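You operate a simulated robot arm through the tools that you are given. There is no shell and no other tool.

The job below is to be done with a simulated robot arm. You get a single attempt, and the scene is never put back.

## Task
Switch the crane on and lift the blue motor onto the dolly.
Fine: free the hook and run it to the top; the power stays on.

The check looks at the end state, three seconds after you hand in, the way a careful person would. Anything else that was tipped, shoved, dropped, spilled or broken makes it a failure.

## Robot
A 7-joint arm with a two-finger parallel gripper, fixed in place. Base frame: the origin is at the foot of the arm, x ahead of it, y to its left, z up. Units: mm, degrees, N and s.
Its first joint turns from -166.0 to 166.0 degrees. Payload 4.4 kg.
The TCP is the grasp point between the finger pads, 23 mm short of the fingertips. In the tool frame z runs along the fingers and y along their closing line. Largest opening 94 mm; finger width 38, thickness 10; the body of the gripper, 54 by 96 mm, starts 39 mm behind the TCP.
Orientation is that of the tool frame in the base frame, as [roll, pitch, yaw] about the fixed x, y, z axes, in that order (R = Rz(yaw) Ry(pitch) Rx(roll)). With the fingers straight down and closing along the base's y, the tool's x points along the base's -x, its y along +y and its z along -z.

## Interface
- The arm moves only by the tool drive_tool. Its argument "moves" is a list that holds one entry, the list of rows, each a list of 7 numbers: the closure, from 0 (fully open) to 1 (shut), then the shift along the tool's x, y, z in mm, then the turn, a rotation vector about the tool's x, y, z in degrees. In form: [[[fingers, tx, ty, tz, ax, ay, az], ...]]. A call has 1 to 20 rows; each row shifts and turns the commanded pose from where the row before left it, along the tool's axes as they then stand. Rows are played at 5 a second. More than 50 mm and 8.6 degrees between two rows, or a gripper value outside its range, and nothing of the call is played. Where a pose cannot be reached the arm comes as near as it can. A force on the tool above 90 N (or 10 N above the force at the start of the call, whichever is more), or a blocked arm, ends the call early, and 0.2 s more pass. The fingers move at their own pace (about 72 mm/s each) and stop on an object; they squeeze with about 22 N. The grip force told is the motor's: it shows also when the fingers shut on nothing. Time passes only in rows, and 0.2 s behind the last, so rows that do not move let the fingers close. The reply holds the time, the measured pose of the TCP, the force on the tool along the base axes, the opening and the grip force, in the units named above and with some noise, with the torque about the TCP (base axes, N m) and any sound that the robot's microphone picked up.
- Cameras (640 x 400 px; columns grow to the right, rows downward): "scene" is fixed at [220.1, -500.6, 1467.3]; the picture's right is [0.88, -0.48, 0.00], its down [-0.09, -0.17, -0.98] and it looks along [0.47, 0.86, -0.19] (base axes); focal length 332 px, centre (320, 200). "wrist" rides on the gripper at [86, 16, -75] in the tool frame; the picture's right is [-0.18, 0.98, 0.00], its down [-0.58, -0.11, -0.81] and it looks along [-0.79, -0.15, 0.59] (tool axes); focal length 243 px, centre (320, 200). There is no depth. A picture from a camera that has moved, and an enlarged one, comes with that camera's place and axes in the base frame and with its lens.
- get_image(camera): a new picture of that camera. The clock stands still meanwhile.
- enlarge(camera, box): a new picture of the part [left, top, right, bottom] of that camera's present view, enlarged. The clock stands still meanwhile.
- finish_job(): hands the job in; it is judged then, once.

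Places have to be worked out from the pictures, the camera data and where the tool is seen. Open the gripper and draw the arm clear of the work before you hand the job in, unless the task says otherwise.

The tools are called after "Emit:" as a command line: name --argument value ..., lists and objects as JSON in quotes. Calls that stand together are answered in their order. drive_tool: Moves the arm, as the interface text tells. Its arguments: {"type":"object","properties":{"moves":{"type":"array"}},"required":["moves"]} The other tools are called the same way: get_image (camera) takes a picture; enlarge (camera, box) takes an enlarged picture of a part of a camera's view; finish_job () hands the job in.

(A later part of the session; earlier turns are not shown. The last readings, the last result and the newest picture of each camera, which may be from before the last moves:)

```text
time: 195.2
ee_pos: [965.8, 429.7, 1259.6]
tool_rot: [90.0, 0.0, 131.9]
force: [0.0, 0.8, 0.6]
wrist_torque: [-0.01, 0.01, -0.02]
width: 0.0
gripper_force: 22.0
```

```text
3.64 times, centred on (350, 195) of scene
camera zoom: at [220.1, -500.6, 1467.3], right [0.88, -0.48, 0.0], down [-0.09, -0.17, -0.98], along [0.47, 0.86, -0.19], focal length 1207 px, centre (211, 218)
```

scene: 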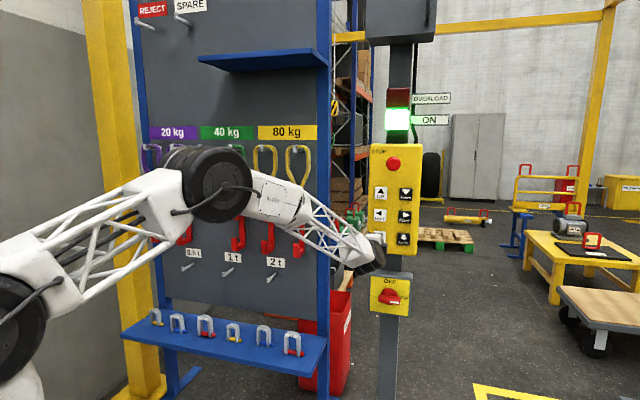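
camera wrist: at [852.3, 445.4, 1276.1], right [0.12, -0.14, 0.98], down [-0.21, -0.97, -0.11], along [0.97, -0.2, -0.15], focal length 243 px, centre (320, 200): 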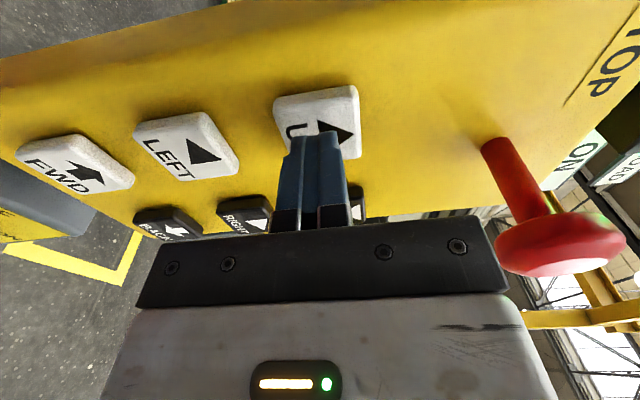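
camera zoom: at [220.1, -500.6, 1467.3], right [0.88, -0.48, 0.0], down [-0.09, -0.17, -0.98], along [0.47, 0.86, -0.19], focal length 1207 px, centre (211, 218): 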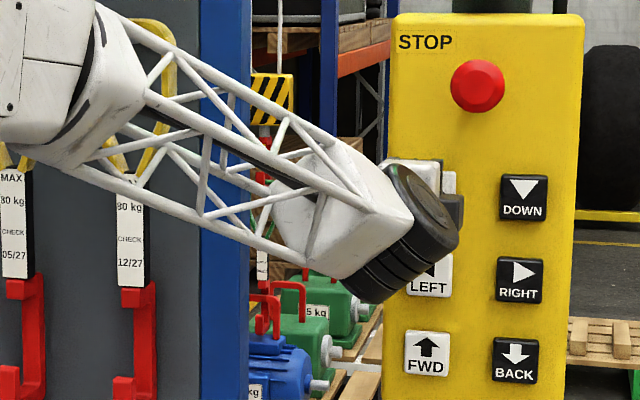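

In front of UP, the motor and hook visible below. I press UP ~1.2 s to take up the slack.

Emit:
drive_tool --moves '[[[1, 0, 0, 18, 0, 0, 0], [1, 0, 0, 10, 0, 0, 0], [1, 0, 0, 0, 0, 0, 0], [1, 0, 0, 0, 0, 0, 0], [1, 0, 0, 0, 0, 0, 0], [1, 0, 0, 0, 0, 0, 0], [1, 0, 0, 0, 0, 0, 0], [1, 0, 0, -28, 0, 0, 0], [1, 0, 0, 0, 0, 0, 0], [1, 0, 0, 0, 0, 0, 0]]]'

Emit:
enlarge --camera "scene" --box '[325, 140, 375, 250]'

Emit:
enlarge --camera "scene" --box '[325, 200, 355, 250]'

```text
time: 197.4
ee_pos: [965.8, 429.8, 1260.5]
tool_rot: [90.0, 0.0, 131.9]
force: [-0.4, 0.6, 0.0]
wrist_torque: [0.02, -0.02, 0.0]
width: 0.0
gripper_force: 22.4
```

```text
3.64 times, centred on (350, 195) of scene
camera zoom: at [220.1, -500.6, 1467.3], right [0.88, -0.48, 0.0], down [-0.09, -0.17, -0.98], along [0.47, 0.86, -0.19], focal length 1207 px, centre (211, 218)
```

zoom: 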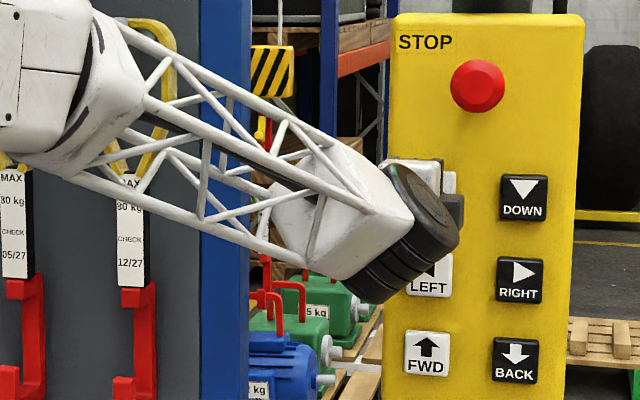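

```text
8.00 times, centred on (340, 225) of scene
camera zoom: at [220.1, -500.6, 1467.3], right [0.88, -0.48, 0.0], down [-0.09, -0.17, -0.98], along [0.47, 0.86, -0.19], focal length 2655 px, centre (160, 0)
```

zoom: 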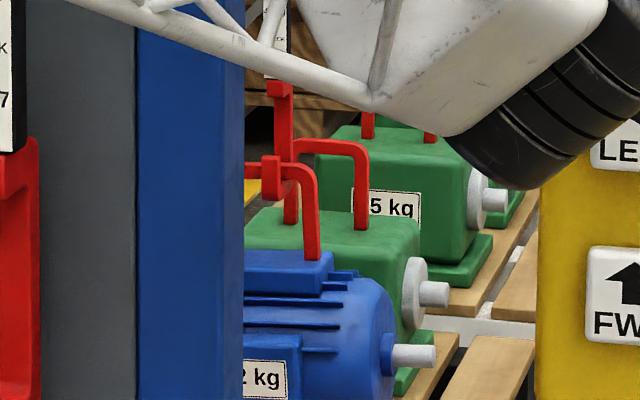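

The hook has caught the bar and the motor has risen a little and shifted ~11 mm, i.e. it's hanging. I check the lamps and the whole scene before lifting further.

Emit:
get_image --camera "scene"

Emit:
drive_tool --moves '[[[1, 0, 0, 0, 0, 0, 0], [1, 0, 0, 0, 0, 0, 0]]]'

Emit:
enlarge --camera "scene" --box '[325, 200, 355, 250]'

```text
taken
```

scene: 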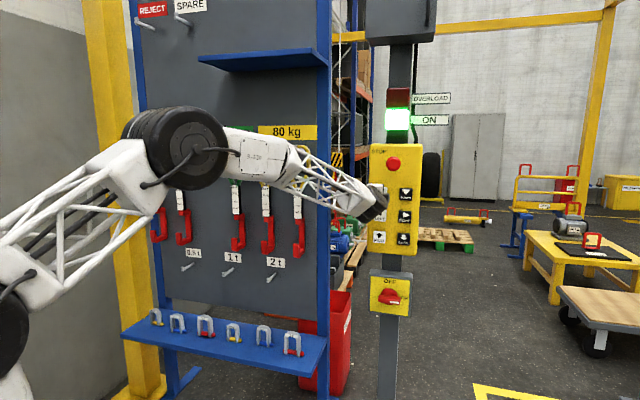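

```text
time: 198.0
ee_pos: [965.7, 429.8, 1260.9]
tool_rot: [89.9, 0.0, 131.8]
force: [0.1, -0.1, 0.2]
wrist_torque: [0.02, 0.0, 0.01]
width: 0.1
gripper_force: 22.9
```

```text
8.00 times, centred on (340, 225) of scene
camera zoom: at [220.1, -500.6, 1467.3], right [0.88, -0.48, 0.0], down [-0.09, -0.17, -0.98], along [0.47, 0.86, -0.19], focal length 2655 px, centre (160, 0)
```

zoom: 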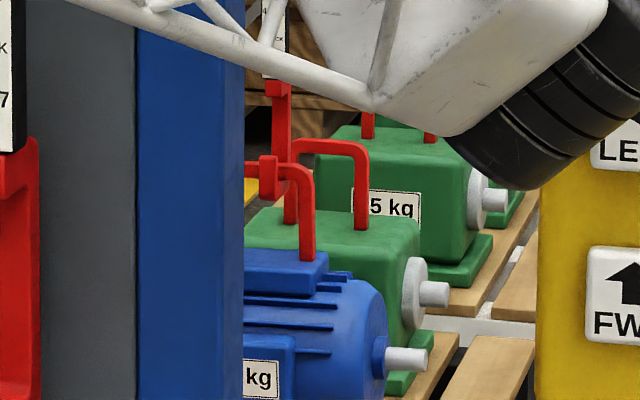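

Hanging freely with small motion, overload lamp dark. I lift further: UP ~2 s.

Emit:
drive_tool --moves '[[[1, 0, 0, 18, 0, 0, 0], [1, 0, 0, 10, 0, 0, 0], [1, 0, 0, 0, 0, 0, 0], [1, 0, 0, 0, 0, 0, 0], [1, 0, 0, 0, 0, 0, 0], [1, 0, 0, 0, 0, 0, 0], [1, 0, 0, 0, 0, 0, 0], [1, 0, 0, 0, 0, 0, 0], [1, 0, 0, 0, 0, 0, 0], [1, 0, 0, 0, 0, 0, 0], [1, 0, 0, 0, 0, 0, 0], [1, 0, 0, -28, 0, 0, 0], [1, 0, 0, 0, 0, 0, 0], [1, 0, 0, 0, 0, 0, 0]]]'

Emit:
get_image --camera "scene"

Emit:
enlarge --camera "scene" --box '[325, 100, 375, 250]'

```text
time: 201.0
ee_pos: [965.0, 430.8, 1260.5]
tool_rot: [89.9, 0.0, 131.8]
force: [-0.8, 0.2, -0.6]
wrist_torque: [0.01, -0.03, 0.01]
width: 0.0
gripper_force: 22.6
```

```text
taken
```

scene: 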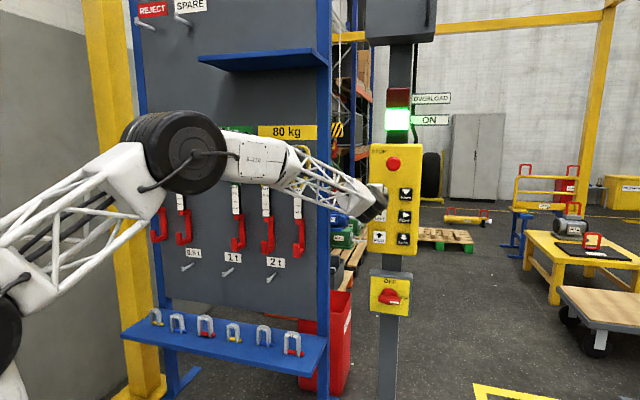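

```text
2.67 times, centred on (350, 175) of scene
camera zoom: at [220.1, -500.6, 1467.3], right [0.88, -0.48, 0.0], down [-0.09, -0.17, -0.98], along [0.47, 0.86, -0.19], focal length 885 px, centre (240, 267)
```

zoom: 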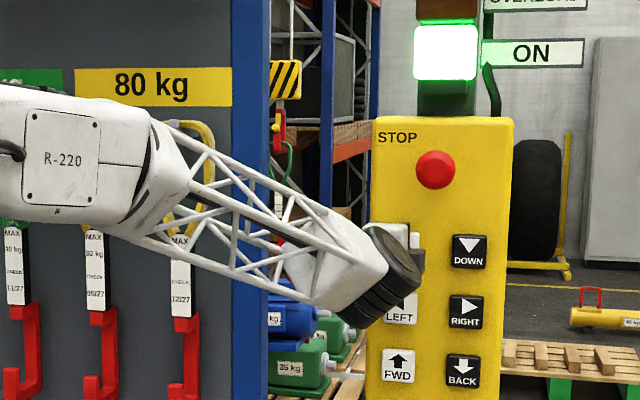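

Lifted ~310 mm (motor bottom ≈ 500). The crate in front has a handle at z≈480, so I lift further, UP ~1.8 s, before travelling.

Emit:
drive_tool --moves '[[[1, 0, 0, 18, 0, 0, 0], [1, 0, 0, 10, 0, 0, 0], [1, 0, 0, 0, 0, 0, 0], [1, 0, 0, 0, 0, 0, 0], [1, 0, 0, 0, 0, 0, 0], [1, 0, 0, 0, 0, 0, 0], [1, 0, 0, 0, 0, 0, 0], [1, 0, 0, 0, 0, 0, 0], [1, 0, 0, 0, 0, 0, 0], [1, 0, 0, 0, 0, 0, 0], [1, 0, 0, -28, 0, 0, 0], [1, 0, 0, 0, 0, 0, 0], [1, 0, 0, 0, 0, 0, 0]]]'

Emit:
enlarge --camera "scene" --box '[325, 60, 375, 250]'

```text
time: 203.8
ee_pos: [966.3, 430.9, 1259.3]
tool_rot: [89.8, 0.0, 131.9]
force: [0.3, 0.4, 0.3]
wrist_torque: [0.0, 0.0, 0.0]
width: 0.0
gripper_force: 21.9
```

```text
2.11 times, centred on (350, 155) of scene
camera zoom: at [220.1, -500.6, 1467.3], right [0.88, -0.48, 0.0], down [-0.09, -0.17, -0.98], along [0.47, 0.86, -0.19], focal length 699 px, centre (257, 295)
```

zoom: 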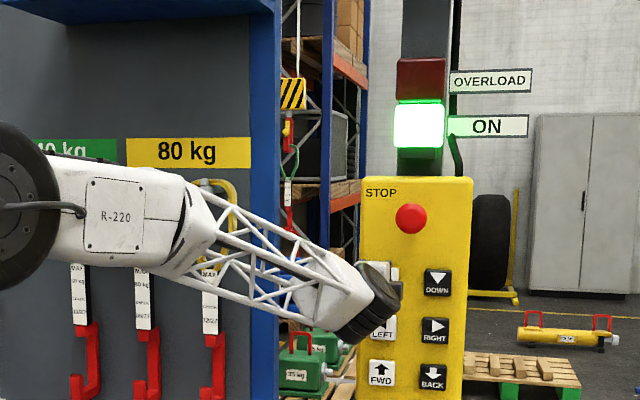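

Raised ~260 mm more (motor bottom ≈ 765). Now to BACK: right 91 mm, then down 173 mm.

Emit:
drive_tool --moves '[[[1, -45.5, 0, 0, 0, 0, 0], [1, -45.5, 0, 0, 0, 0, 0], [1, 0, -43.5, 0, 0, 0, 0], [1, 0, -43.5, 0, 0, 0, 0], [1, 0, -43.5, 0, 0, 0, 0], [1, 0, -43.5, 0, 0, 0, 0], [1, 0, 0, 0, 0, 0, 0]]]'

Emit:
get_image --camera "wrist"

Emit:
enlarge --camera "scene" --box '[325, 60, 375, 250]'

```text
time: 205.4
ee_pos: [1027.5, 362.7, 1086.0]
tool_rot: [89.9, 0.0, 131.9]
force: [0.1, 0.9, -0.2]
wrist_torque: [-0.01, 0.02, 0.05]
width: 0.2
gripper_force: 22.0
```

```text
taken
camera wrist: at [913.9, 377.0, 1102.0], right [0.12, -0.14, 0.98], down [-0.21, -0.97, -0.11], along [0.97, -0.2, -0.15], focal length 243 px, centre (320, 200)
```

wrist: 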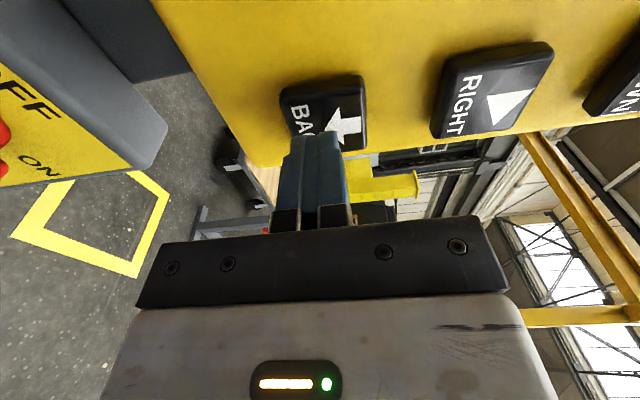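

```text
2.11 times, centred on (350, 155) of scene
camera zoom: at [220.1, -500.6, 1467.3], right [0.88, -0.48, 0.0], down [-0.09, -0.17, -0.98], along [0.47, 0.86, -0.19], focal length 699 px, centre (257, 295)
```

zoom: 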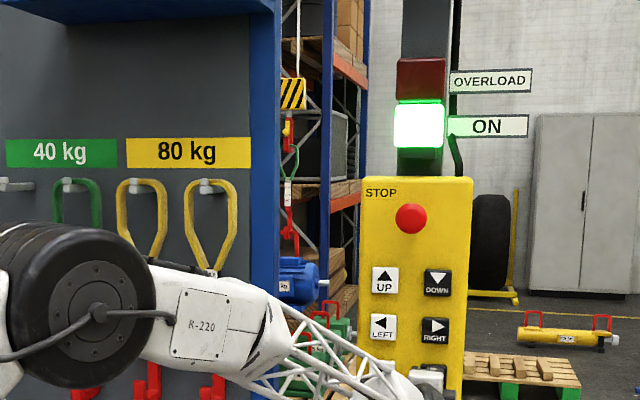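

The motor hangs well clear (bottom ≈ 735). Press BACK ~3 s (aiming for ≈ 700 mm).

Emit:
drive_tool --moves '[[[1, 0, 0, 18, 0, 0, 0], [1, 0, 0, 10, 0, 0, 0], [1, 0, 0, 0, 0, 0, 0], [1, 0, 0, 0, 0, 0, 0], [1, 0, 0, 0, 0, 0, 0], [1, 0, 0, 0, 0, 0, 0], [1, 0, 0, 0, 0, 0, 0], [1, 0, 0, 0, 0, 0, 0], [1, 0, 0, 0, 0, 0, 0], [1, 0, 0, 0, 0, 0, 0], [1, 0, 0, 0, 0, 0, 0], [1, 0, 0, 0, 0, 0, 0], [1, 0, 0, 0, 0, 0, 0], [1, 0, 0, 0, 0, 0, 0], [1, 0, 0, 0, 0, 0, 0], [1, 0, 0, 0, 0, 0, 0], [1, 0, 0, -28, 0, 0, 0], [1, 0, 0, 0, 0, 0, 0], [1, 0, 0, 0, 0, 0, 0], [1, 0, 0, 0, 0, 0, 0]]]'

Emit:
get_image --camera "scene"

```text
time: 209.6
ee_pos: [1026.5, 361.6, 1085.9]
tool_rot: [89.8, 0.0, 131.9]
force: [-0.2, 0.4, -0.5]
wrist_torque: [0.0, -0.02, 0.04]
width: 0.0
gripper_force: 21.8
```

```text
taken
```

scene: 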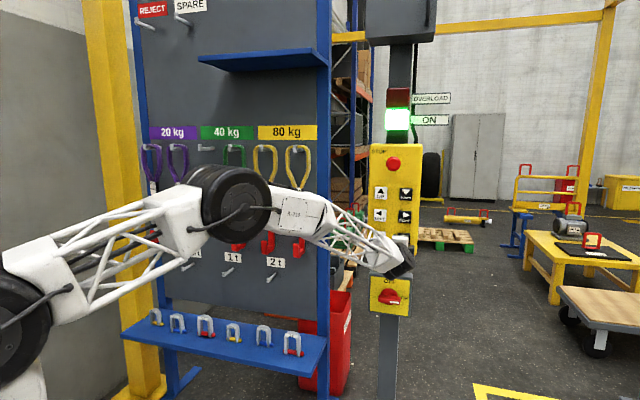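

Now up 87 mm to RIGHT and check alignment.

Emit:
drive_tool --moves '[[[1, 0, 43.5, 0, 0, 0, 0], [1, 0, 43.5, 0, 0, 0, 0], [1, 0, 0, 0, 0, 0, 0]]]'

Emit:
get_image --camera "wrist"

```text
time: 210.4
ee_pos: [1026.7, 362.1, 1173.8]
tool_rot: [90.1, 0.0, 131.9]
force: [-0.8, 0.3, -0.2]
wrist_torque: [-0.02, -0.02, -0.02]
width: 0.0
gripper_force: 21.9
```

```text
taken
camera wrist: at [913.2, 377.0, 1188.9], right [0.12, -0.14, 0.98], down [-0.21, -0.97, -0.11], along [0.97, -0.2, -0.15], focal length 243 px, centre (320, 200)
```

wrist: 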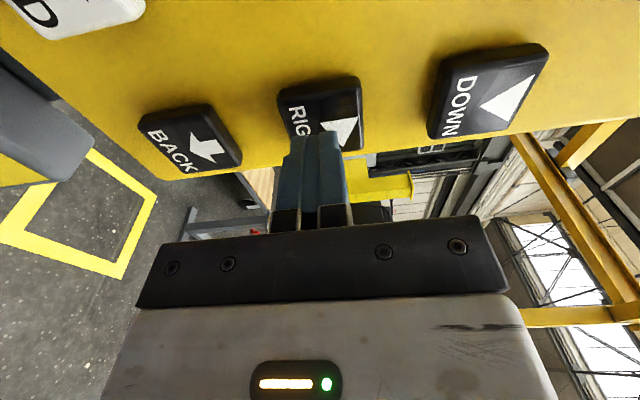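

Aligned with RIGHT. I press ~3 s (≈ 850 mm), then check.

Emit:
drive_tool --moves '[[[1, 0, 0, 18, 0, 0, 0], [1, 0, 0, 10, 0, 0, 0], [1, 0, 0, 0, 0, 0, 0], [1, 0, 0, 0, 0, 0, 0], [1, 0, 0, 0, 0, 0, 0], [1, 0, 0, 0, 0, 0, 0], [1, 0, 0, 0, 0, 0, 0], [1, 0, 0, 0, 0, 0, 0], [1, 0, 0, 0, 0, 0, 0], [1, 0, 0, 0, 0, 0, 0], [1, 0, 0, 0, 0, 0, 0], [1, 0, 0, 0, 0, 0, 0], [1, 0, 0, 0, 0, 0, 0], [1, 0, 0, 0, 0, 0, 0], [1, 0, 0, 0, 0, 0, 0], [1, 0, 0, 0, 0, 0, 0], [1, 0, 0, -28, 0, 0, 0], [1, 0, 0, 0, 0, 0, 0], [1, 0, 0, 0, 0, 0, 0], [1, 0, 0, 0, 0, 0, 0]]]'

Emit:
get_image --camera "scene"

```text
time: 214.6
ee_pos: [1027.7, 361.7, 1172.8]
tool_rot: [90.0, 0.0, 131.8]
force: [-0.3, -0.5, -0.4]
wrist_torque: [-0.02, 0.0, -0.03]
width: 0.0
gripper_force: 21.7
```

```text
taken
```

scene: 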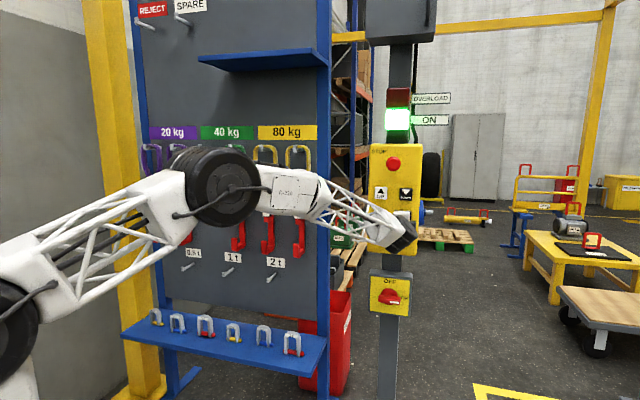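

The motor is now behind the panel (shaft visible at its right edge). Another RIGHT press of ~3 s.

Emit:
drive_tool --moves '[[[1, 0, 0, 18, 0, 0, 0], [1, 0, 0, 10, 0, 0, 0], [1, 0, 0, 0, 0, 0, 0], [1, 0, 0, 0, 0, 0, 0], [1, 0, 0, 0, 0, 0, 0], [1, 0, 0, 0, 0, 0, 0], [1, 0, 0, 0, 0, 0, 0], [1, 0, 0, 0, 0, 0, 0], [1, 0, 0, 0, 0, 0, 0], [1, 0, 0, 0, 0, 0, 0], [1, 0, 0, 0, 0, 0, 0], [1, 0, 0, 0, 0, 0, 0], [1, 0, 0, 0, 0, 0, 0], [1, 0, 0, 0, 0, 0, 0], [1, 0, 0, 0, 0, 0, 0], [1, 0, 0, 0, 0, 0, 0], [1, 0, 0, -28, 0, 0, 0], [1, 0, 0, 0, 0, 0, 0], [1, 0, 0, 0, 0, 0, 0], [1, 0, 0, 0, 0, 0, 0]]]'

Emit:
get_image --camera "scene"

Emit:
get_image --camera "wrist"

```text
time: 218.8
ee_pos: [1026.6, 362.5, 1173.2]
tool_rot: [89.9, 0.0, 131.9]
force: [-0.2, -0.2, -0.3]
wrist_torque: [0.01, 0.01, -0.03]
width: 0.0
gripper_force: 21.7
```

```text
taken
```

scene: 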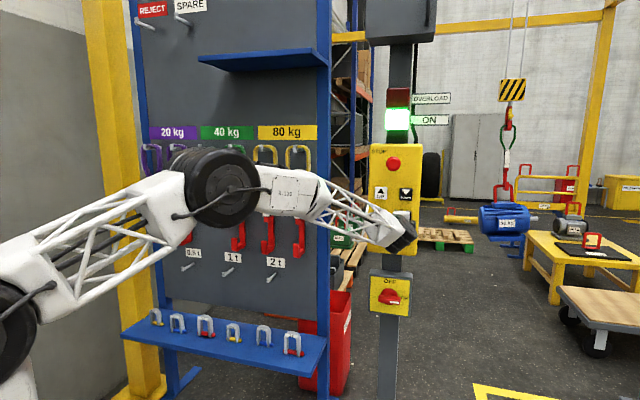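

```text
taken
camera wrist: at [913.1, 377.1, 1188.9], right [0.12, -0.14, 0.98], down [-0.21, -0.97, -0.11], along [0.97, -0.2, -0.15], focal length 243 px, centre (320, 200)
```

wrist: 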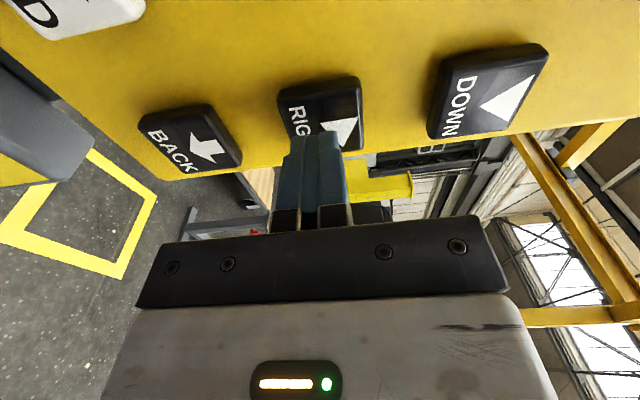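

The motor hangs in plain view now. I zoom in to check it and the swing.

Emit:
enlarge --camera "scene" --box '[440, 60, 640, 260]'

Emit:
drive_tool --moves '[[[1, 0, 0, 0, 0, 0, 0], [1, 0, 0, 0, 0, 0, 0], [1, 0, 0, 0, 0, 0, 0], [1, 0, 0, 0, 0, 0, 0]]]'

Emit:
enlarge --camera "scene" --box '[460, 70, 560, 250]'

```text
2.00 times, centred on (540, 160) of scene
camera zoom: at [220.1, -500.6, 1467.3], right [0.88, -0.48, 0.0], down [-0.09, -0.17, -0.98], along [0.47, 0.86, -0.19], focal length 664 px, centre (-120, 280)
```

zoom: 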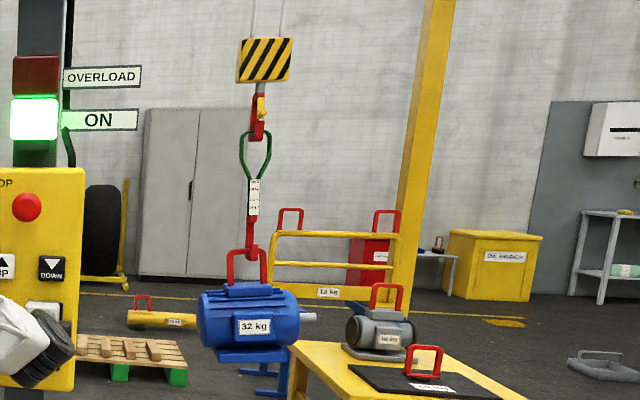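

```text
time: 219.8
ee_pos: [1026.8, 362.5, 1173.1]
tool_rot: [90.1, 0.0, 131.9]
force: [-0.4, 0.5, 0.0]
wrist_torque: [0.0, -0.02, 0.01]
width: 0.0
gripper_force: 21.8
```

```text
2.22 times, centred on (510, 160) of scene
camera zoom: at [220.1, -500.6, 1467.3], right [0.88, -0.48, 0.0], down [-0.09, -0.17, -0.98], along [0.47, 0.86, -0.19], focal length 737 px, centre (-102, 289)
```

zoom: 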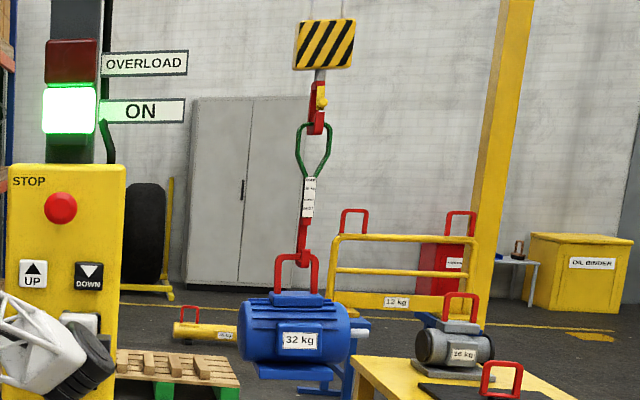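

Steady, no swing visible. I need a precise fix of the load against the dolly, so I withdraw to a viewing pose looking toward the dolly.

Emit:
drive_tool --moves '[[[1, -4.2, 27.9, -36.4, 0, 0, 0], [1, -4.2, 27.9, -36.4, 0, 0, 0], [1, -4.2, 27.9, -36.4, 0, 0, 0], [1, -4.2, 27.9, -36.4, 0, 0, 0], [1, -4.2, 27.9, -36.4, 0, 0, 0], [1, -4.2, 27.9, -36.4, 0, 0, 0], [1, -4.2, 27.9, -36.4, 0, 0, 0], [1, -4.2, 27.9, -36.4, 0, 0, 0], [1, -4.2, 27.9, -36.4, 0, 0, 0], [1, -4.2, 27.9, -36.4, 0, 0, 0], [1, -4.2, 27.9, -36.4, 0, 0, 0], [1, 0, 0, 0, 0, 0, 0]]]'

Emit:
drive_tool --moves '[[[1, 0, 0, 0, 4.13, 2.22, -6.37], [1, 0, 0, 0, 4.13, 2.22, -6.37], [1, 0, 0, 0, 4.13, 2.22, -6.37], [1, 0, 0, 0, 4.13, 2.22, -6.37], [1, 0, 0, 0, 4.13, 2.22, -6.37], [1, 0, 0, 0, 4.13, 2.22, -6.37], [1, 0, 0, 0, 4.13, 2.22, -6.37], [1, 0, 0, 0, 4.13, 2.22, -6.37], [1, 0, 0, 0, 4.13, 2.22, -6.37], [1, 0, 0, 0, 4.13, 2.22, -6.37], [1, 0, 0, 0, 4.13, 2.22, -6.37], [1, 0, 0, 0, 4.13, 2.22, -6.37], [0, 0, 0, 0, 0, 0, 0], [0, 0, 0, 0, 0, 0, 0]]]'

Emit:
get_image --camera "wrist"

Emit:
get_image --camera "scene"

```text
time: 222.4
ee_pos: [759.1, 60.3, 1479.6]
tool_rot: [90.0, 0.1, 131.9]
force: [-0.2, 1.1, -0.2]
wrist_torque: [0.02, 0.01, 0.03]
width: 0.1
gripper_force: 22.1
```

```text
time: 225.4
ee_pos: [760.0, 59.0, 1479.1]
tool_rot: [-179.9, 40.1, -154.0]
force: [0.9, -0.6, -0.3]
wrist_torque: [0.02, 0.01, 0.0]
width: 82.5
gripper_force: 0.2
```

```text
taken
camera wrist: at [649.3, 24.9, 1480.9], right [-0.3, 0.95, 0.12], down [-0.02, -0.13, 0.99], along [0.95, 0.3, 0.06], focal length 243 px, centre (320, 200)
```

wrist: 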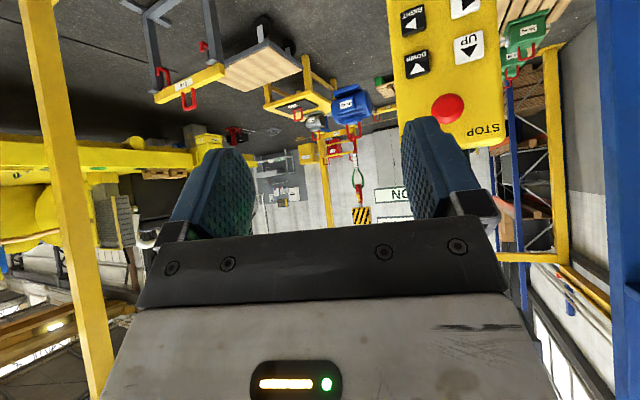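

```text
taken
```

scene: 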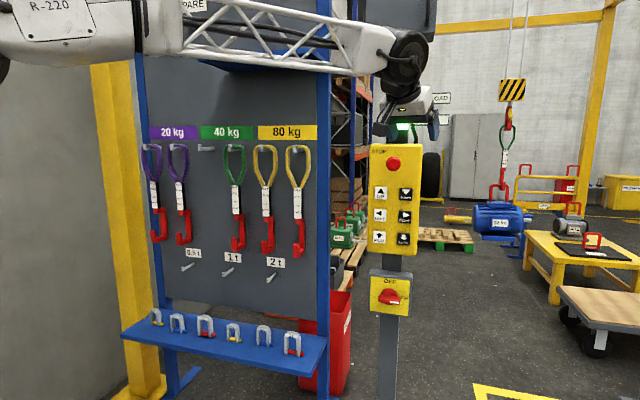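

This view shows load, dolly, table and beam at once. I zoom in for measurements.

Emit:
enlarge --camera "wrist" --box '[140, 0, 400, 160]'

Emit:
enlarge --camera "wrist" --box '[310, 70, 400, 230]'

Emit:
enlarge --camera "scene" --box '[460, 70, 560, 250]'

Emit:
enlarge --camera "scene" --box '[520, 210, 640, 360]'

```text
2.46 times, centred on (270, 80) of wrist
camera zoom: at [649.3, 24.9, 1480.9], right [-0.3, 0.95, 0.12], down [-0.02, -0.13, 0.99], along [0.95, 0.3, 0.06], focal length 597 px, centre (443, 495)
```

zoom: 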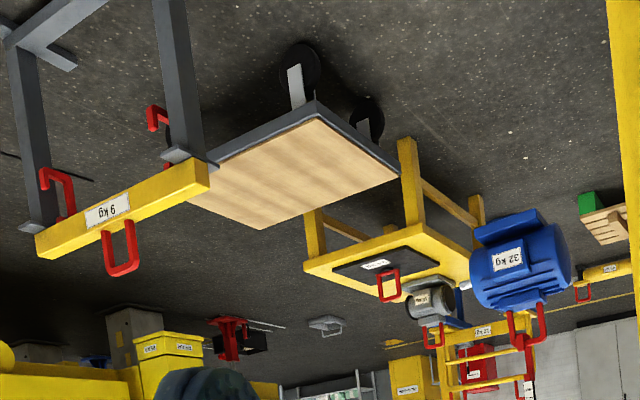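

```text
2.50 times, centred on (355, 150) of wrist
camera zoom: at [649.3, 24.9, 1480.9], right [-0.3, 0.95, 0.12], down [-0.02, -0.13, 0.99], along [0.95, 0.3, 0.06], focal length 606 px, centre (232, 325)
```

zoom: 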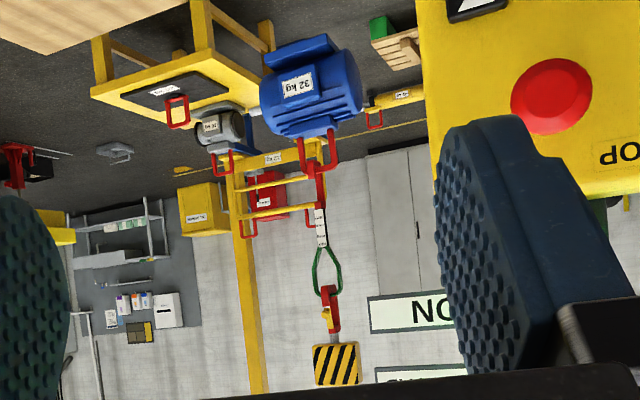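

```text
2.22 times, centred on (510, 160) of scene
camera zoom: at [220.1, -500.6, 1467.3], right [0.88, -0.48, 0.0], down [-0.09, -0.17, -0.98], along [0.47, 0.86, -0.19], focal length 737 px, centre (-102, 289)
```

zoom: 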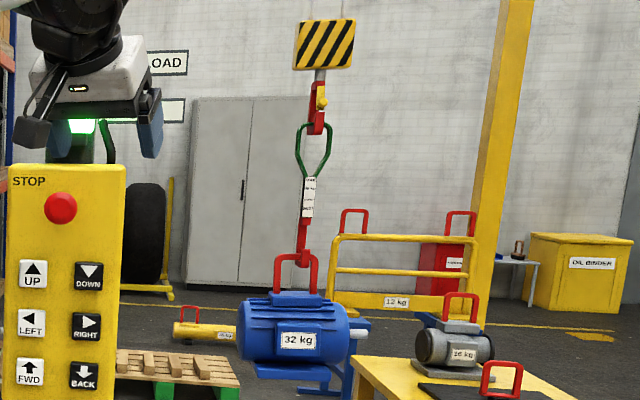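

```text
2.67 times, centred on (580, 285) of scene
camera zoom: at [220.1, -500.6, 1467.3], right [0.88, -0.48, 0.0], down [-0.09, -0.17, -0.98], along [0.47, 0.86, -0.19], focal length 885 px, centre (-373, -27)
```

zoom: 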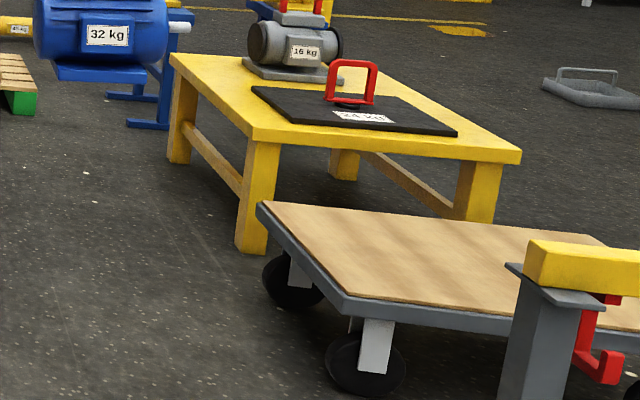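

Load: bar near n≈2670, lateral ≈981, z≈1088, hanging vertically. Dolly deck spans n≈2240–2790, lateral ≈1490–2250 (centre ≈2520, 1868). I need ~140 mm BACK, then ~890 mm RIGHT. Returning to the panel at BACK.

Emit:
drive_tool --moves '[[[1, 0, 0, 0, -4.13, -2.22, 6.37], [1, 0, 0, 0, -4.13, -2.22, 6.37], [1, 0, 0, 0, -4.13, -2.22, 6.37], [1, 0, 0, 0, -4.13, -2.22, 6.37], [1, 0, 0, 0, -4.13, -2.22, 6.37], [1, 0, 0, 0, -4.13, -2.22, 6.37], [1, 0, 0, 0, -4.13, -2.22, 6.37], [1, 0, 0, 0, -4.13, -2.22, 6.37], [1, 0, 0, 0, -4.13, -2.22, 6.37], [1, 0, 0, 0, -4.13, -2.22, 6.37], [1, 0, 0, 0, -4.13, -2.22, 6.37], [1, 0, 0, 0, -4.13, -2.22, 6.37], [1, 0, 0, 0, 0, 0, 0]]]'

Emit:
drive_tool --moves '[[[1, 3.9, -32.8, 33.3, 0, 0, 0], [1, 3.9, -32.8, 33.3, 0, 0, 0], [1, 3.9, -32.8, 33.3, 0, 0, 0], [1, 3.9, -32.8, 33.3, 0, 0, 0], [1, 3.9, -32.8, 33.3, 0, 0, 0], [1, 3.9, -32.8, 33.3, 0, 0, 0], [1, 3.9, -32.8, 33.3, 0, 0, 0], [1, 3.9, -32.8, 33.3, 0, 0, 0], [1, 3.9, -32.8, 33.3, 0, 0, 0], [1, 3.9, -32.8, 33.3, 0, 0, 0], [1, 3.9, -32.8, 33.3, 0, 0, 0], [1, 3.9, -32.8, 33.3, 0, 0, 0], [1, 0, 0, 0, 0, 0, 0]]]'

Emit:
get_image --camera "wrist"

```text
time: 228.2
ee_pos: [759.1, 59.7, 1479.3]
tool_rot: [89.9, 0.0, 131.8]
force: [-0.3, 0.4, 0.4]
wrist_torque: [0.02, 0.04, -0.01]
width: 0.2
gripper_force: 21.4
```

```text
time: 231.0
ee_pos: [1025.7, 360.8, 1085.4]
tool_rot: [89.9, -0.1, 131.9]
force: [-0.6, 0.2, 0.2]
wrist_torque: [0.03, -0.04, -0.01]
width: 0.0
gripper_force: 22.2
```

```text
taken
camera wrist: at [912.4, 376.6, 1102.1], right [0.12, -0.14, 0.98], down [-0.21, -0.97, -0.11], along [0.97, -0.2, -0.15], focal length 243 px, centre (320, 200)
```

wrist: 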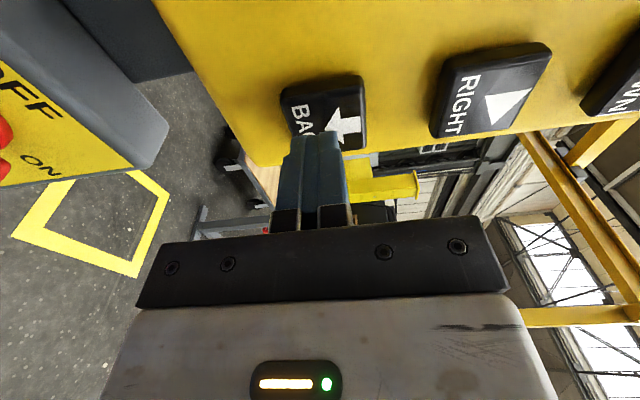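

At BACK. Press ~1.6 s.

Emit:
drive_tool --moves '[[[1, 0, 0, 18, 0, 0, 0], [1, 0, 0, 10, 0, 0, 0], [1, 0, 0, 0, 0, 0, 0], [1, 0, 0, 0, 0, 0, 0], [1, 0, 0, 0, 0, 0, 0], [1, 0, 0, 0, 0, 0, 0], [1, 0, 0, 0, 0, 0, 0], [1, 0, 0, 0, 0, 0, 0], [1, 0, 0, 0, 0, 0, 0], [1, 0, 0, -28, 0, 0, 0], [1, 0, 0, 0, 0, 0, 0], [1, 0, 0, 0, 0, 0, 0], [1, 0, 0, 0, 0, 0, 0], [1, 0, 0, 0, 0, 0, 0]]]'

Emit:
enlarge --camera "scene" --box '[460, 70, 560, 250]'

```text
time: 234.0
ee_pos: [1026.0, 362.0, 1086.9]
tool_rot: [90.0, -0.1, 132.0]
force: [-0.1, 0.5, 0.6]
wrist_torque: [0.02, 0.01, 0.01]
width: 0.0
gripper_force: 21.9
```

```text
2.22 times, centred on (510, 160) of scene
camera zoom: at [220.1, -500.6, 1467.3], right [0.88, -0.48, 0.0], down [-0.09, -0.17, -0.98], along [0.47, 0.86, -0.19], focal length 737 px, centre (-102, 289)
```

zoom: 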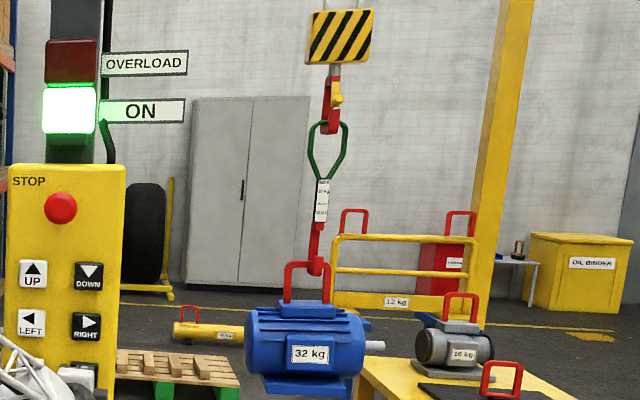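

BACK moved it ~180 mm (n≈2480–2490), good for the deck. Now RIGHT: up 87 mm.

Emit:
drive_tool --moves '[[[1, 0, 43.5, 0, 0, 0, 0], [1, 0, 43.5, 0, 0, 0, 0], [1, 0, 0, 0, 0, 0, 0]]]'

Emit:
enlarge --camera "scene" --box '[460, 70, 560, 250]'

```text
time: 234.8
ee_pos: [1025.5, 361.8, 1174.2]
tool_rot: [89.9, 0.0, 131.9]
force: [0.3, -1.0, -0.3]
wrist_torque: [0.0, -0.02, -0.04]
width: 0.0
gripper_force: 22.0
```

```text
2.22 times, centred on (510, 160) of scene
camera zoom: at [220.1, -500.6, 1467.3], right [0.88, -0.48, 0.0], down [-0.09, -0.17, -0.98], along [0.47, 0.86, -0.19], focal length 737 px, centre (-102, 289)
```

zoom: 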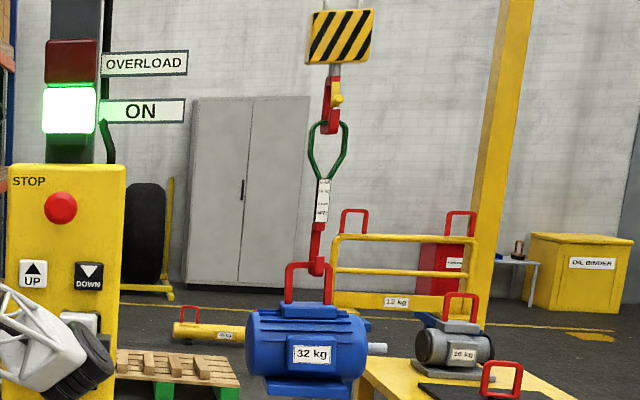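

Load steady. RIGHT for ~3.2 s (≈ 760–800 mm).

Emit:
drive_tool --moves '[[[1, 0, 0, 18, 0, 0, 0], [1, 0, 0, 10, 0, 0, 0], [1, 0, 0, 0, 0, 0, 0], [1, 0, 0, 0, 0, 0, 0], [1, 0, 0, 0, 0, 0, 0], [1, 0, 0, 0, 0, 0, 0], [1, 0, 0, 0, 0, 0, 0], [1, 0, 0, 0, 0, 0, 0], [1, 0, 0, 0, 0, 0, 0], [1, 0, 0, 0, 0, 0, 0], [1, 0, 0, 0, 0, 0, 0], [1, 0, 0, 0, 0, 0, 0], [1, 0, 0, 0, 0, 0, 0], [1, 0, 0, 0, 0, 0, 0], [1, 0, 0, 0, 0, 0, 0], [1, 0, 0, 0, 0, 0, 0], [1, 0, 0, -28, 0, 0, 0], [1, 0, 0, 0, 0, 0, 0], [1, 0, 0, 0, 0, 0, 0], [1, 0, 0, 0, 0, 0, 0]]]'

Emit:
get_image --camera "scene"

```text
time: 239.0
ee_pos: [1025.9, 360.7, 1173.8]
tool_rot: [89.9, 0.0, 131.8]
force: [-0.1, -0.7, -0.6]
wrist_torque: [0.0, -0.02, -0.04]
width: 0.0
gripper_force: 22.3
```

```text
taken
```

scene: 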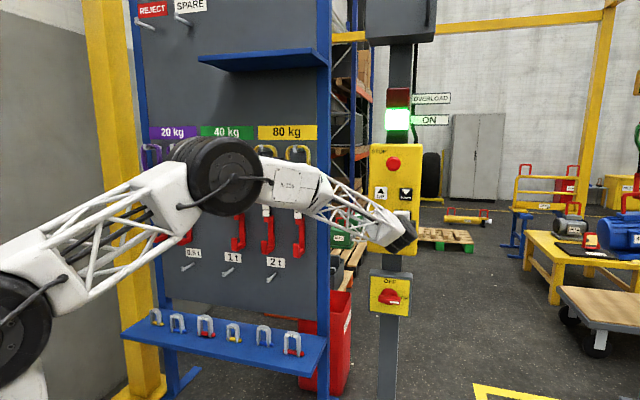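

The motor is now at the right edge of the scene view, over the dolly area. I go to the second viewing pose to check.

Emit:
drive_tool --moves '[[[1, -4.2, 27.9, -36.4, 0, 0, 0], [1, -4.2, 27.9, -36.4, 0, 0, 0], [1, -4.2, 27.9, -36.4, 0, 0, 0], [1, -4.2, 27.9, -36.4, 0, 0, 0], [1, -4.2, 27.9, -36.4, 0, 0, 0], [1, -4.2, 27.9, -36.4, 0, 0, 0], [1, -4.2, 27.9, -36.4, 0, 0, 0], [1, -4.2, 27.9, -36.4, 0, 0, 0], [1, -4.2, 27.9, -36.4, 0, 0, 0], [1, -4.2, 27.9, -36.4, 0, 0, 0], [1, -4.2, 27.9, -36.4, 0, 0, 0], [1, 0, 0, 0, 0, 0, 0]]]'

Emit:
drive_tool --moves '[[[1, 0, 0, 0, 4.13, 2.22, -6.37], [1, 0, 0, 0, 4.13, 2.22, -6.37], [1, 0, 0, 0, 4.13, 2.22, -6.37], [1, 0, 0, 0, 4.13, 2.22, -6.37], [1, 0, 0, 0, 4.13, 2.22, -6.37], [1, 0, 0, 0, 4.13, 2.22, -6.37], [1, 0, 0, 0, 4.13, 2.22, -6.37], [1, 0, 0, 0, 4.13, 2.22, -6.37], [1, 0, 0, 0, 4.13, 2.22, -6.37], [1, 0, 0, 0, 4.13, 2.22, -6.37], [1, 0, 0, 0, 4.13, 2.22, -6.37], [1, 0, 0, 0, 4.13, 2.22, -6.37], [1, 0, 0, 0, 0, 0, 0]]]'

Emit:
get_image --camera "wrist"

Emit:
enlarge --camera "wrist" --box '[140, 0, 400, 160]'

```text
time: 241.6
ee_pos: [758.2, 59.7, 1478.9]
tool_rot: [90.1, 0.1, 131.9]
force: [1.2, -0.8, -0.3]
wrist_torque: [0.01, 0.02, -0.02]
width: 0.0
gripper_force: 21.7
```

```text
time: 244.4
ee_pos: [758.5, 60.1, 1479.2]
tool_rot: [-179.8, 40.1, -154.0]
force: [0.3, -0.3, 0.1]
wrist_torque: [-0.02, -0.01, 0.0]
width: 0.1
gripper_force: 22.0
```

```text
taken
camera wrist: at [648.5, 24.9, 1480.9], right [-0.3, 0.95, 0.12], down [-0.02, -0.13, 0.99], along [0.95, 0.3, 0.06], focal length 243 px, centre (320, 200)
```

wrist: 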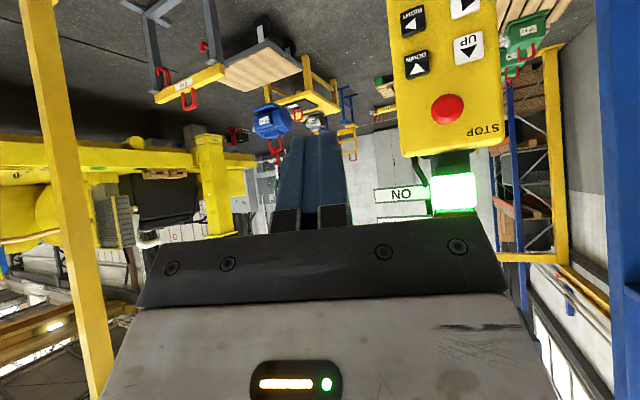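

```text
2.46 times, centred on (270, 80) of wrist
camera zoom: at [648.5, 24.9, 1480.9], right [-0.3, 0.95, 0.12], down [-0.02, -0.13, 0.99], along [0.95, 0.3, 0.06], focal length 597 px, centre (443, 495)
```

zoom: 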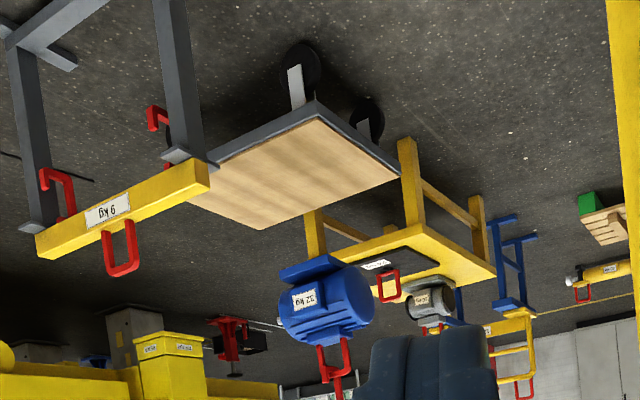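

I lower the camera 600 mm for a range fix of the load against the deck.

Emit:
drive_tool --moves '[[[0, 29.7, 0, 35.3, 0, 0, 0], [0, 29.7, 0, 35.3, 0, 0, 0], [0, 29.7, 0, 35.3, 0, 0, 0], [0, 29.7, 0, 35.3, 0, 0, 0], [0, 29.7, 0, 35.3, 0, 0, 0], [0, 29.7, 0, 35.3, 0, 0, 0], [0, 29.7, 0, 35.3, 0, 0, 0], [0, 29.7, 0, 35.3, 0, 0, 0], [0, 29.7, 0, 35.3, 0, 0, 0], [0, 29.7, 0, 35.3, 0, 0, 0], [0, 29.7, 0, 35.3, 0, 0, 0], [0, 29.7, 0, 35.3, 0, 0, 0], [0, 29.7, 0, 35.3, 0, 0, 0], [0, 0, 0, 0, 0, 0, 0]]]'

Emit:
get_image --camera "wrist"

Emit:
enlarge --camera "wrist" --box '[180, 60, 360, 220]'

```text
time: 247.4
ee_pos: [758.5, 60.7, 881.1]
tool_rot: [-180.0, 40.1, -154.2]
force: [0.0, 0.1, -0.5]
wrist_torque: [-0.01, 0.05, 0.02]
width: 94.2
gripper_force: 0.1
```

```text
taken
camera wrist: at [648.3, 25.9, 881.9], right [-0.3, 0.95, 0.12], down [-0.02, -0.13, 0.99], along [0.95, 0.3, 0.06], focal length 243 px, centre (320, 200)
```

wrist: 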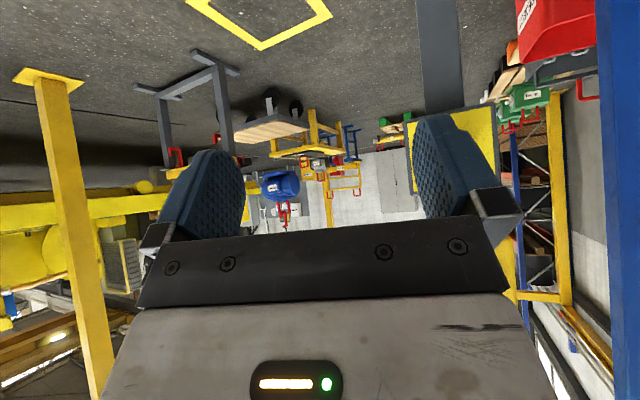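

```text
2.50 times, centred on (270, 140) of wrist
camera zoom: at [648.3, 25.9, 881.9], right [-0.3, 0.95, 0.12], down [-0.02, -0.13, 0.99], along [0.95, 0.3, 0.06], focal length 606 px, centre (445, 350)
```

zoom: 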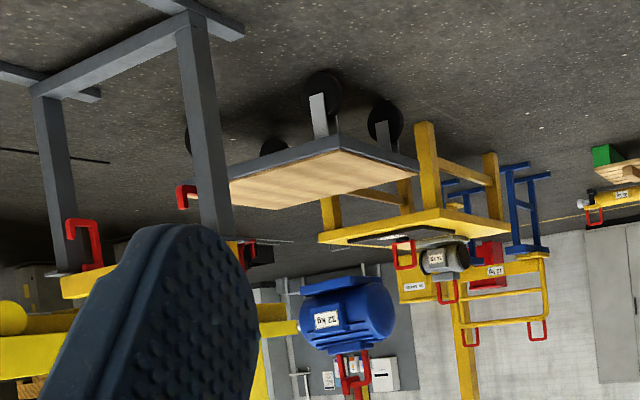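

Closer zoom on the load here, and on the dolly deck.

Emit:
enlarge --camera "wrist" --box '[250, 165, 320, 235]'

Emit:
enlarge --camera "wrist" --box '[220, 80, 330, 160]'

```text
5.71 times, centred on (285, 200) of wrist
camera zoom: at [648.3, 25.9, 881.9], right [-0.3, 0.95, 0.12], down [-0.02, -0.13, 0.99], along [0.95, 0.3, 0.06], focal length 1386 px, centre (520, 200)
```

zoom: 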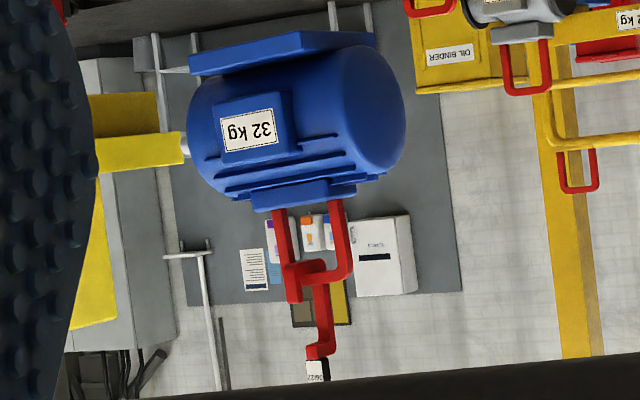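

```text
5.00 times, centred on (275, 120) of wrist
camera zoom: at [648.3, 25.9, 881.9], right [-0.3, 0.95, 0.12], down [-0.02, -0.13, 0.99], along [0.95, 0.3, 0.06], focal length 1213 px, centre (545, 600)
```

zoom: 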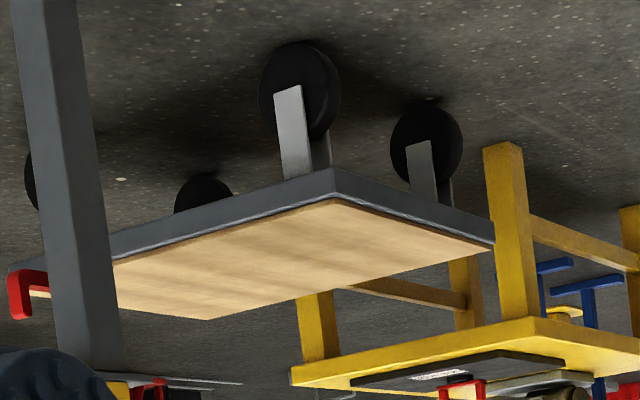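

Precise fix: load at n≈2472, lateral ≈1705, bar z≈1118 (motor bottom ≈787). Deck z≈300, centre n≈2547, lateral ≈1878. I need ~175 mm RIGHT and ~70 mm FWD. Back to the panel at RIGHT.

Emit:
drive_tool --moves '[[[1, 0, 0, 0, -4.13, -2.22, 6.37], [1, 0, 0, 0, -4.13, -2.22, 6.37], [1, 0, 0, 0, -4.13, -2.22, 6.37], [1, 0, 0, 0, -4.13, -2.22, 6.37], [1, 0, 0, 0, -4.13, -2.22, 6.37], [1, 0, 0, 0, -4.13, -2.22, 6.37], [1, 0, 0, 0, -4.13, -2.22, 6.37], [1, 0, 0, 0, -4.13, -2.22, 6.37], [1, 0, 0, 0, -4.13, -2.22, 6.37], [1, 0, 0, 0, -4.13, -2.22, 6.37], [1, 0, 0, 0, -4.13, -2.22, 6.37], [1, 0, 0, 0, -4.13, -2.22, 6.37], [1, 0, 0, 0, 0, 0, 0]]]'

Emit:
drive_tool --moves '[[[1, -4.0, 26.5, 36.3, 0, 0, 0], [1, -4.0, 26.5, 36.3, 0, 0, 0], [1, -4.0, 26.5, 36.3, 0, 0, 0]]]'

```text
time: 250.2
ee_pos: [759.3, 60.0, 881.1]
tool_rot: [89.8, -0.1, 131.9]
force: [-0.1, -0.3, -0.4]
wrist_torque: [-0.01, 0.03, -0.01]
width: 0.0
gripper_force: 22.4
```

```text
time: 251.0
ee_pos: [849.3, 125.4, 960.8]
tool_rot: [89.8, 0.1, 131.8]
force: [0.2, 0.4, -0.2]
wrist_torque: [0.02, -0.02, -0.02]
width: 0.1
gripper_force: 22.4
```

I continue toward RIGHT with the lateral component corrected (57 mm left, 211 up, 289 forward).

Emit:
drive_tool --moves '[[[1, 7.1, 26.4, 36.1, 0, 0, 0], [1, 7.1, 26.4, 36.1, 0, 0, 0], [1, 7.1, 26.4, 36.1, 0, 0, 0], [1, 7.1, 26.4, 36.1, 0, 0, 0], [1, 7.1, 26.4, 36.1, 0, 0, 0], [1, 7.1, 26.4, 36.1, 0, 0, 0], [1, 7.1, 26.4, 36.1, 0, 0, 0], [1, 7.1, 26.4, 36.1, 0, 0, 0], [1, 0, 0, 0, 0, 0, 0]]]'

Emit:
get_image --camera "wrist"

```text
time: 253.0
ee_pos: [1024.0, 360.3, 1172.1]
tool_rot: [89.9, 0.1, 132.0]
force: [0.2, 0.3, -0.7]
wrist_torque: [0.01, -0.03, 0.02]
width: 0.0
gripper_force: 21.8
```

```text
taken
camera wrist: at [910.2, 374.8, 1187.7], right [0.12, -0.14, 0.98], down [-0.21, -0.97, -0.11], along [0.97, -0.2, -0.15], focal length 243 px, centre (320, 200)
```

wrist: 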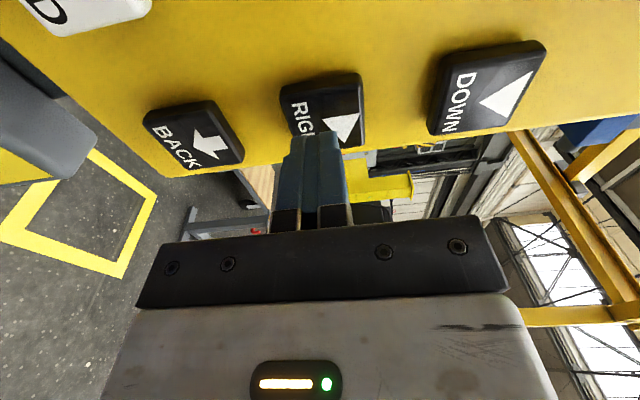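

At RIGHT. Press ~1.6 s (≈ 180 mm).

Emit:
drive_tool --moves '[[[1, 0, 0, 20, 0, 0, 0], [1, 0, 0, 10, 0, 0, 0], [1, 0, 0, 0, 0, 0, 0], [1, 0, 0, 0, 0, 0, 0], [1, 0, 0, 0, 0, 0, 0], [1, 0, 0, 0, 0, 0, 0], [1, 0, 0, 0, 0, 0, 0], [1, 0, 0, 0, 0, 0, 0], [1, 0, 0, 0, 0, 0, 0], [1, 0, 0, -28, 0, 0, 0], [1, 0, 0, 0, 0, 0, 0], [1, 0, 0, 0, 0, 0, 0], [1, 0, 0, 0, 0, 0, 0]]]'

Emit:
get_image --camera "scene"

```text
time: 255.8
ee_pos: [1025.7, 360.0, 1171.4]
tool_rot: [89.9, 0.0, 131.8]
force: [-0.5, -0.1, -0.1]
wrist_torque: [0.01, -0.01, -0.01]
width: 0.0
gripper_force: 21.6
```

```text
taken
```

scene: 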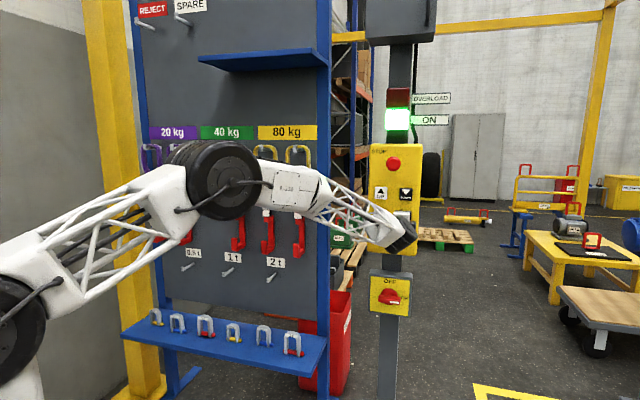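

The motor moved ~165 mm right (lateral ≈1870). Now to FWD for a small nudge.

Emit:
drive_tool --moves '[[[1, 45.5, 0, 0, 0, 0, 0], [1, 45.5, 0, 0, 0, 0, 0], [1, 0, -43.5, 0, 0, 0, 0], [1, 0, -43.5, 0, 0, 0, 0], [1, 0, 0, 0, 0, 0, 0]]]'

Emit:
get_image --camera "wrist"

```text
time: 257.0
ee_pos: [965.2, 427.0, 1084.1]
tool_rot: [89.9, -0.1, 131.9]
force: [0.3, 0.6, 0.6]
wrist_torque: [0.0, 0.03, -0.01]
width: 0.1
gripper_force: 22.1
```

```text
taken
camera wrist: at [852.0, 442.1, 1099.3], right [0.12, -0.14, 0.98], down [-0.21, -0.97, -0.11], along [0.97, -0.2, -0.15], focal length 243 px, centre (320, 200)
```

wrist: 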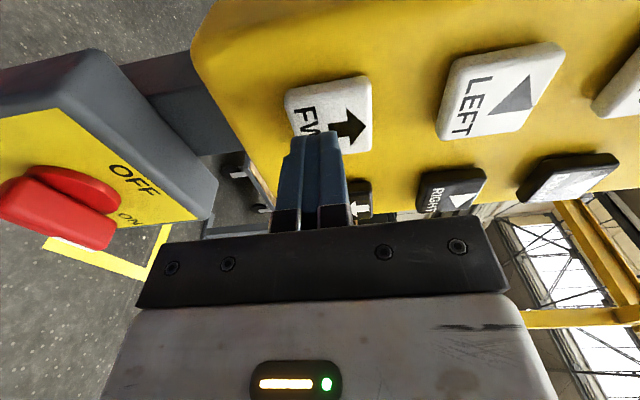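

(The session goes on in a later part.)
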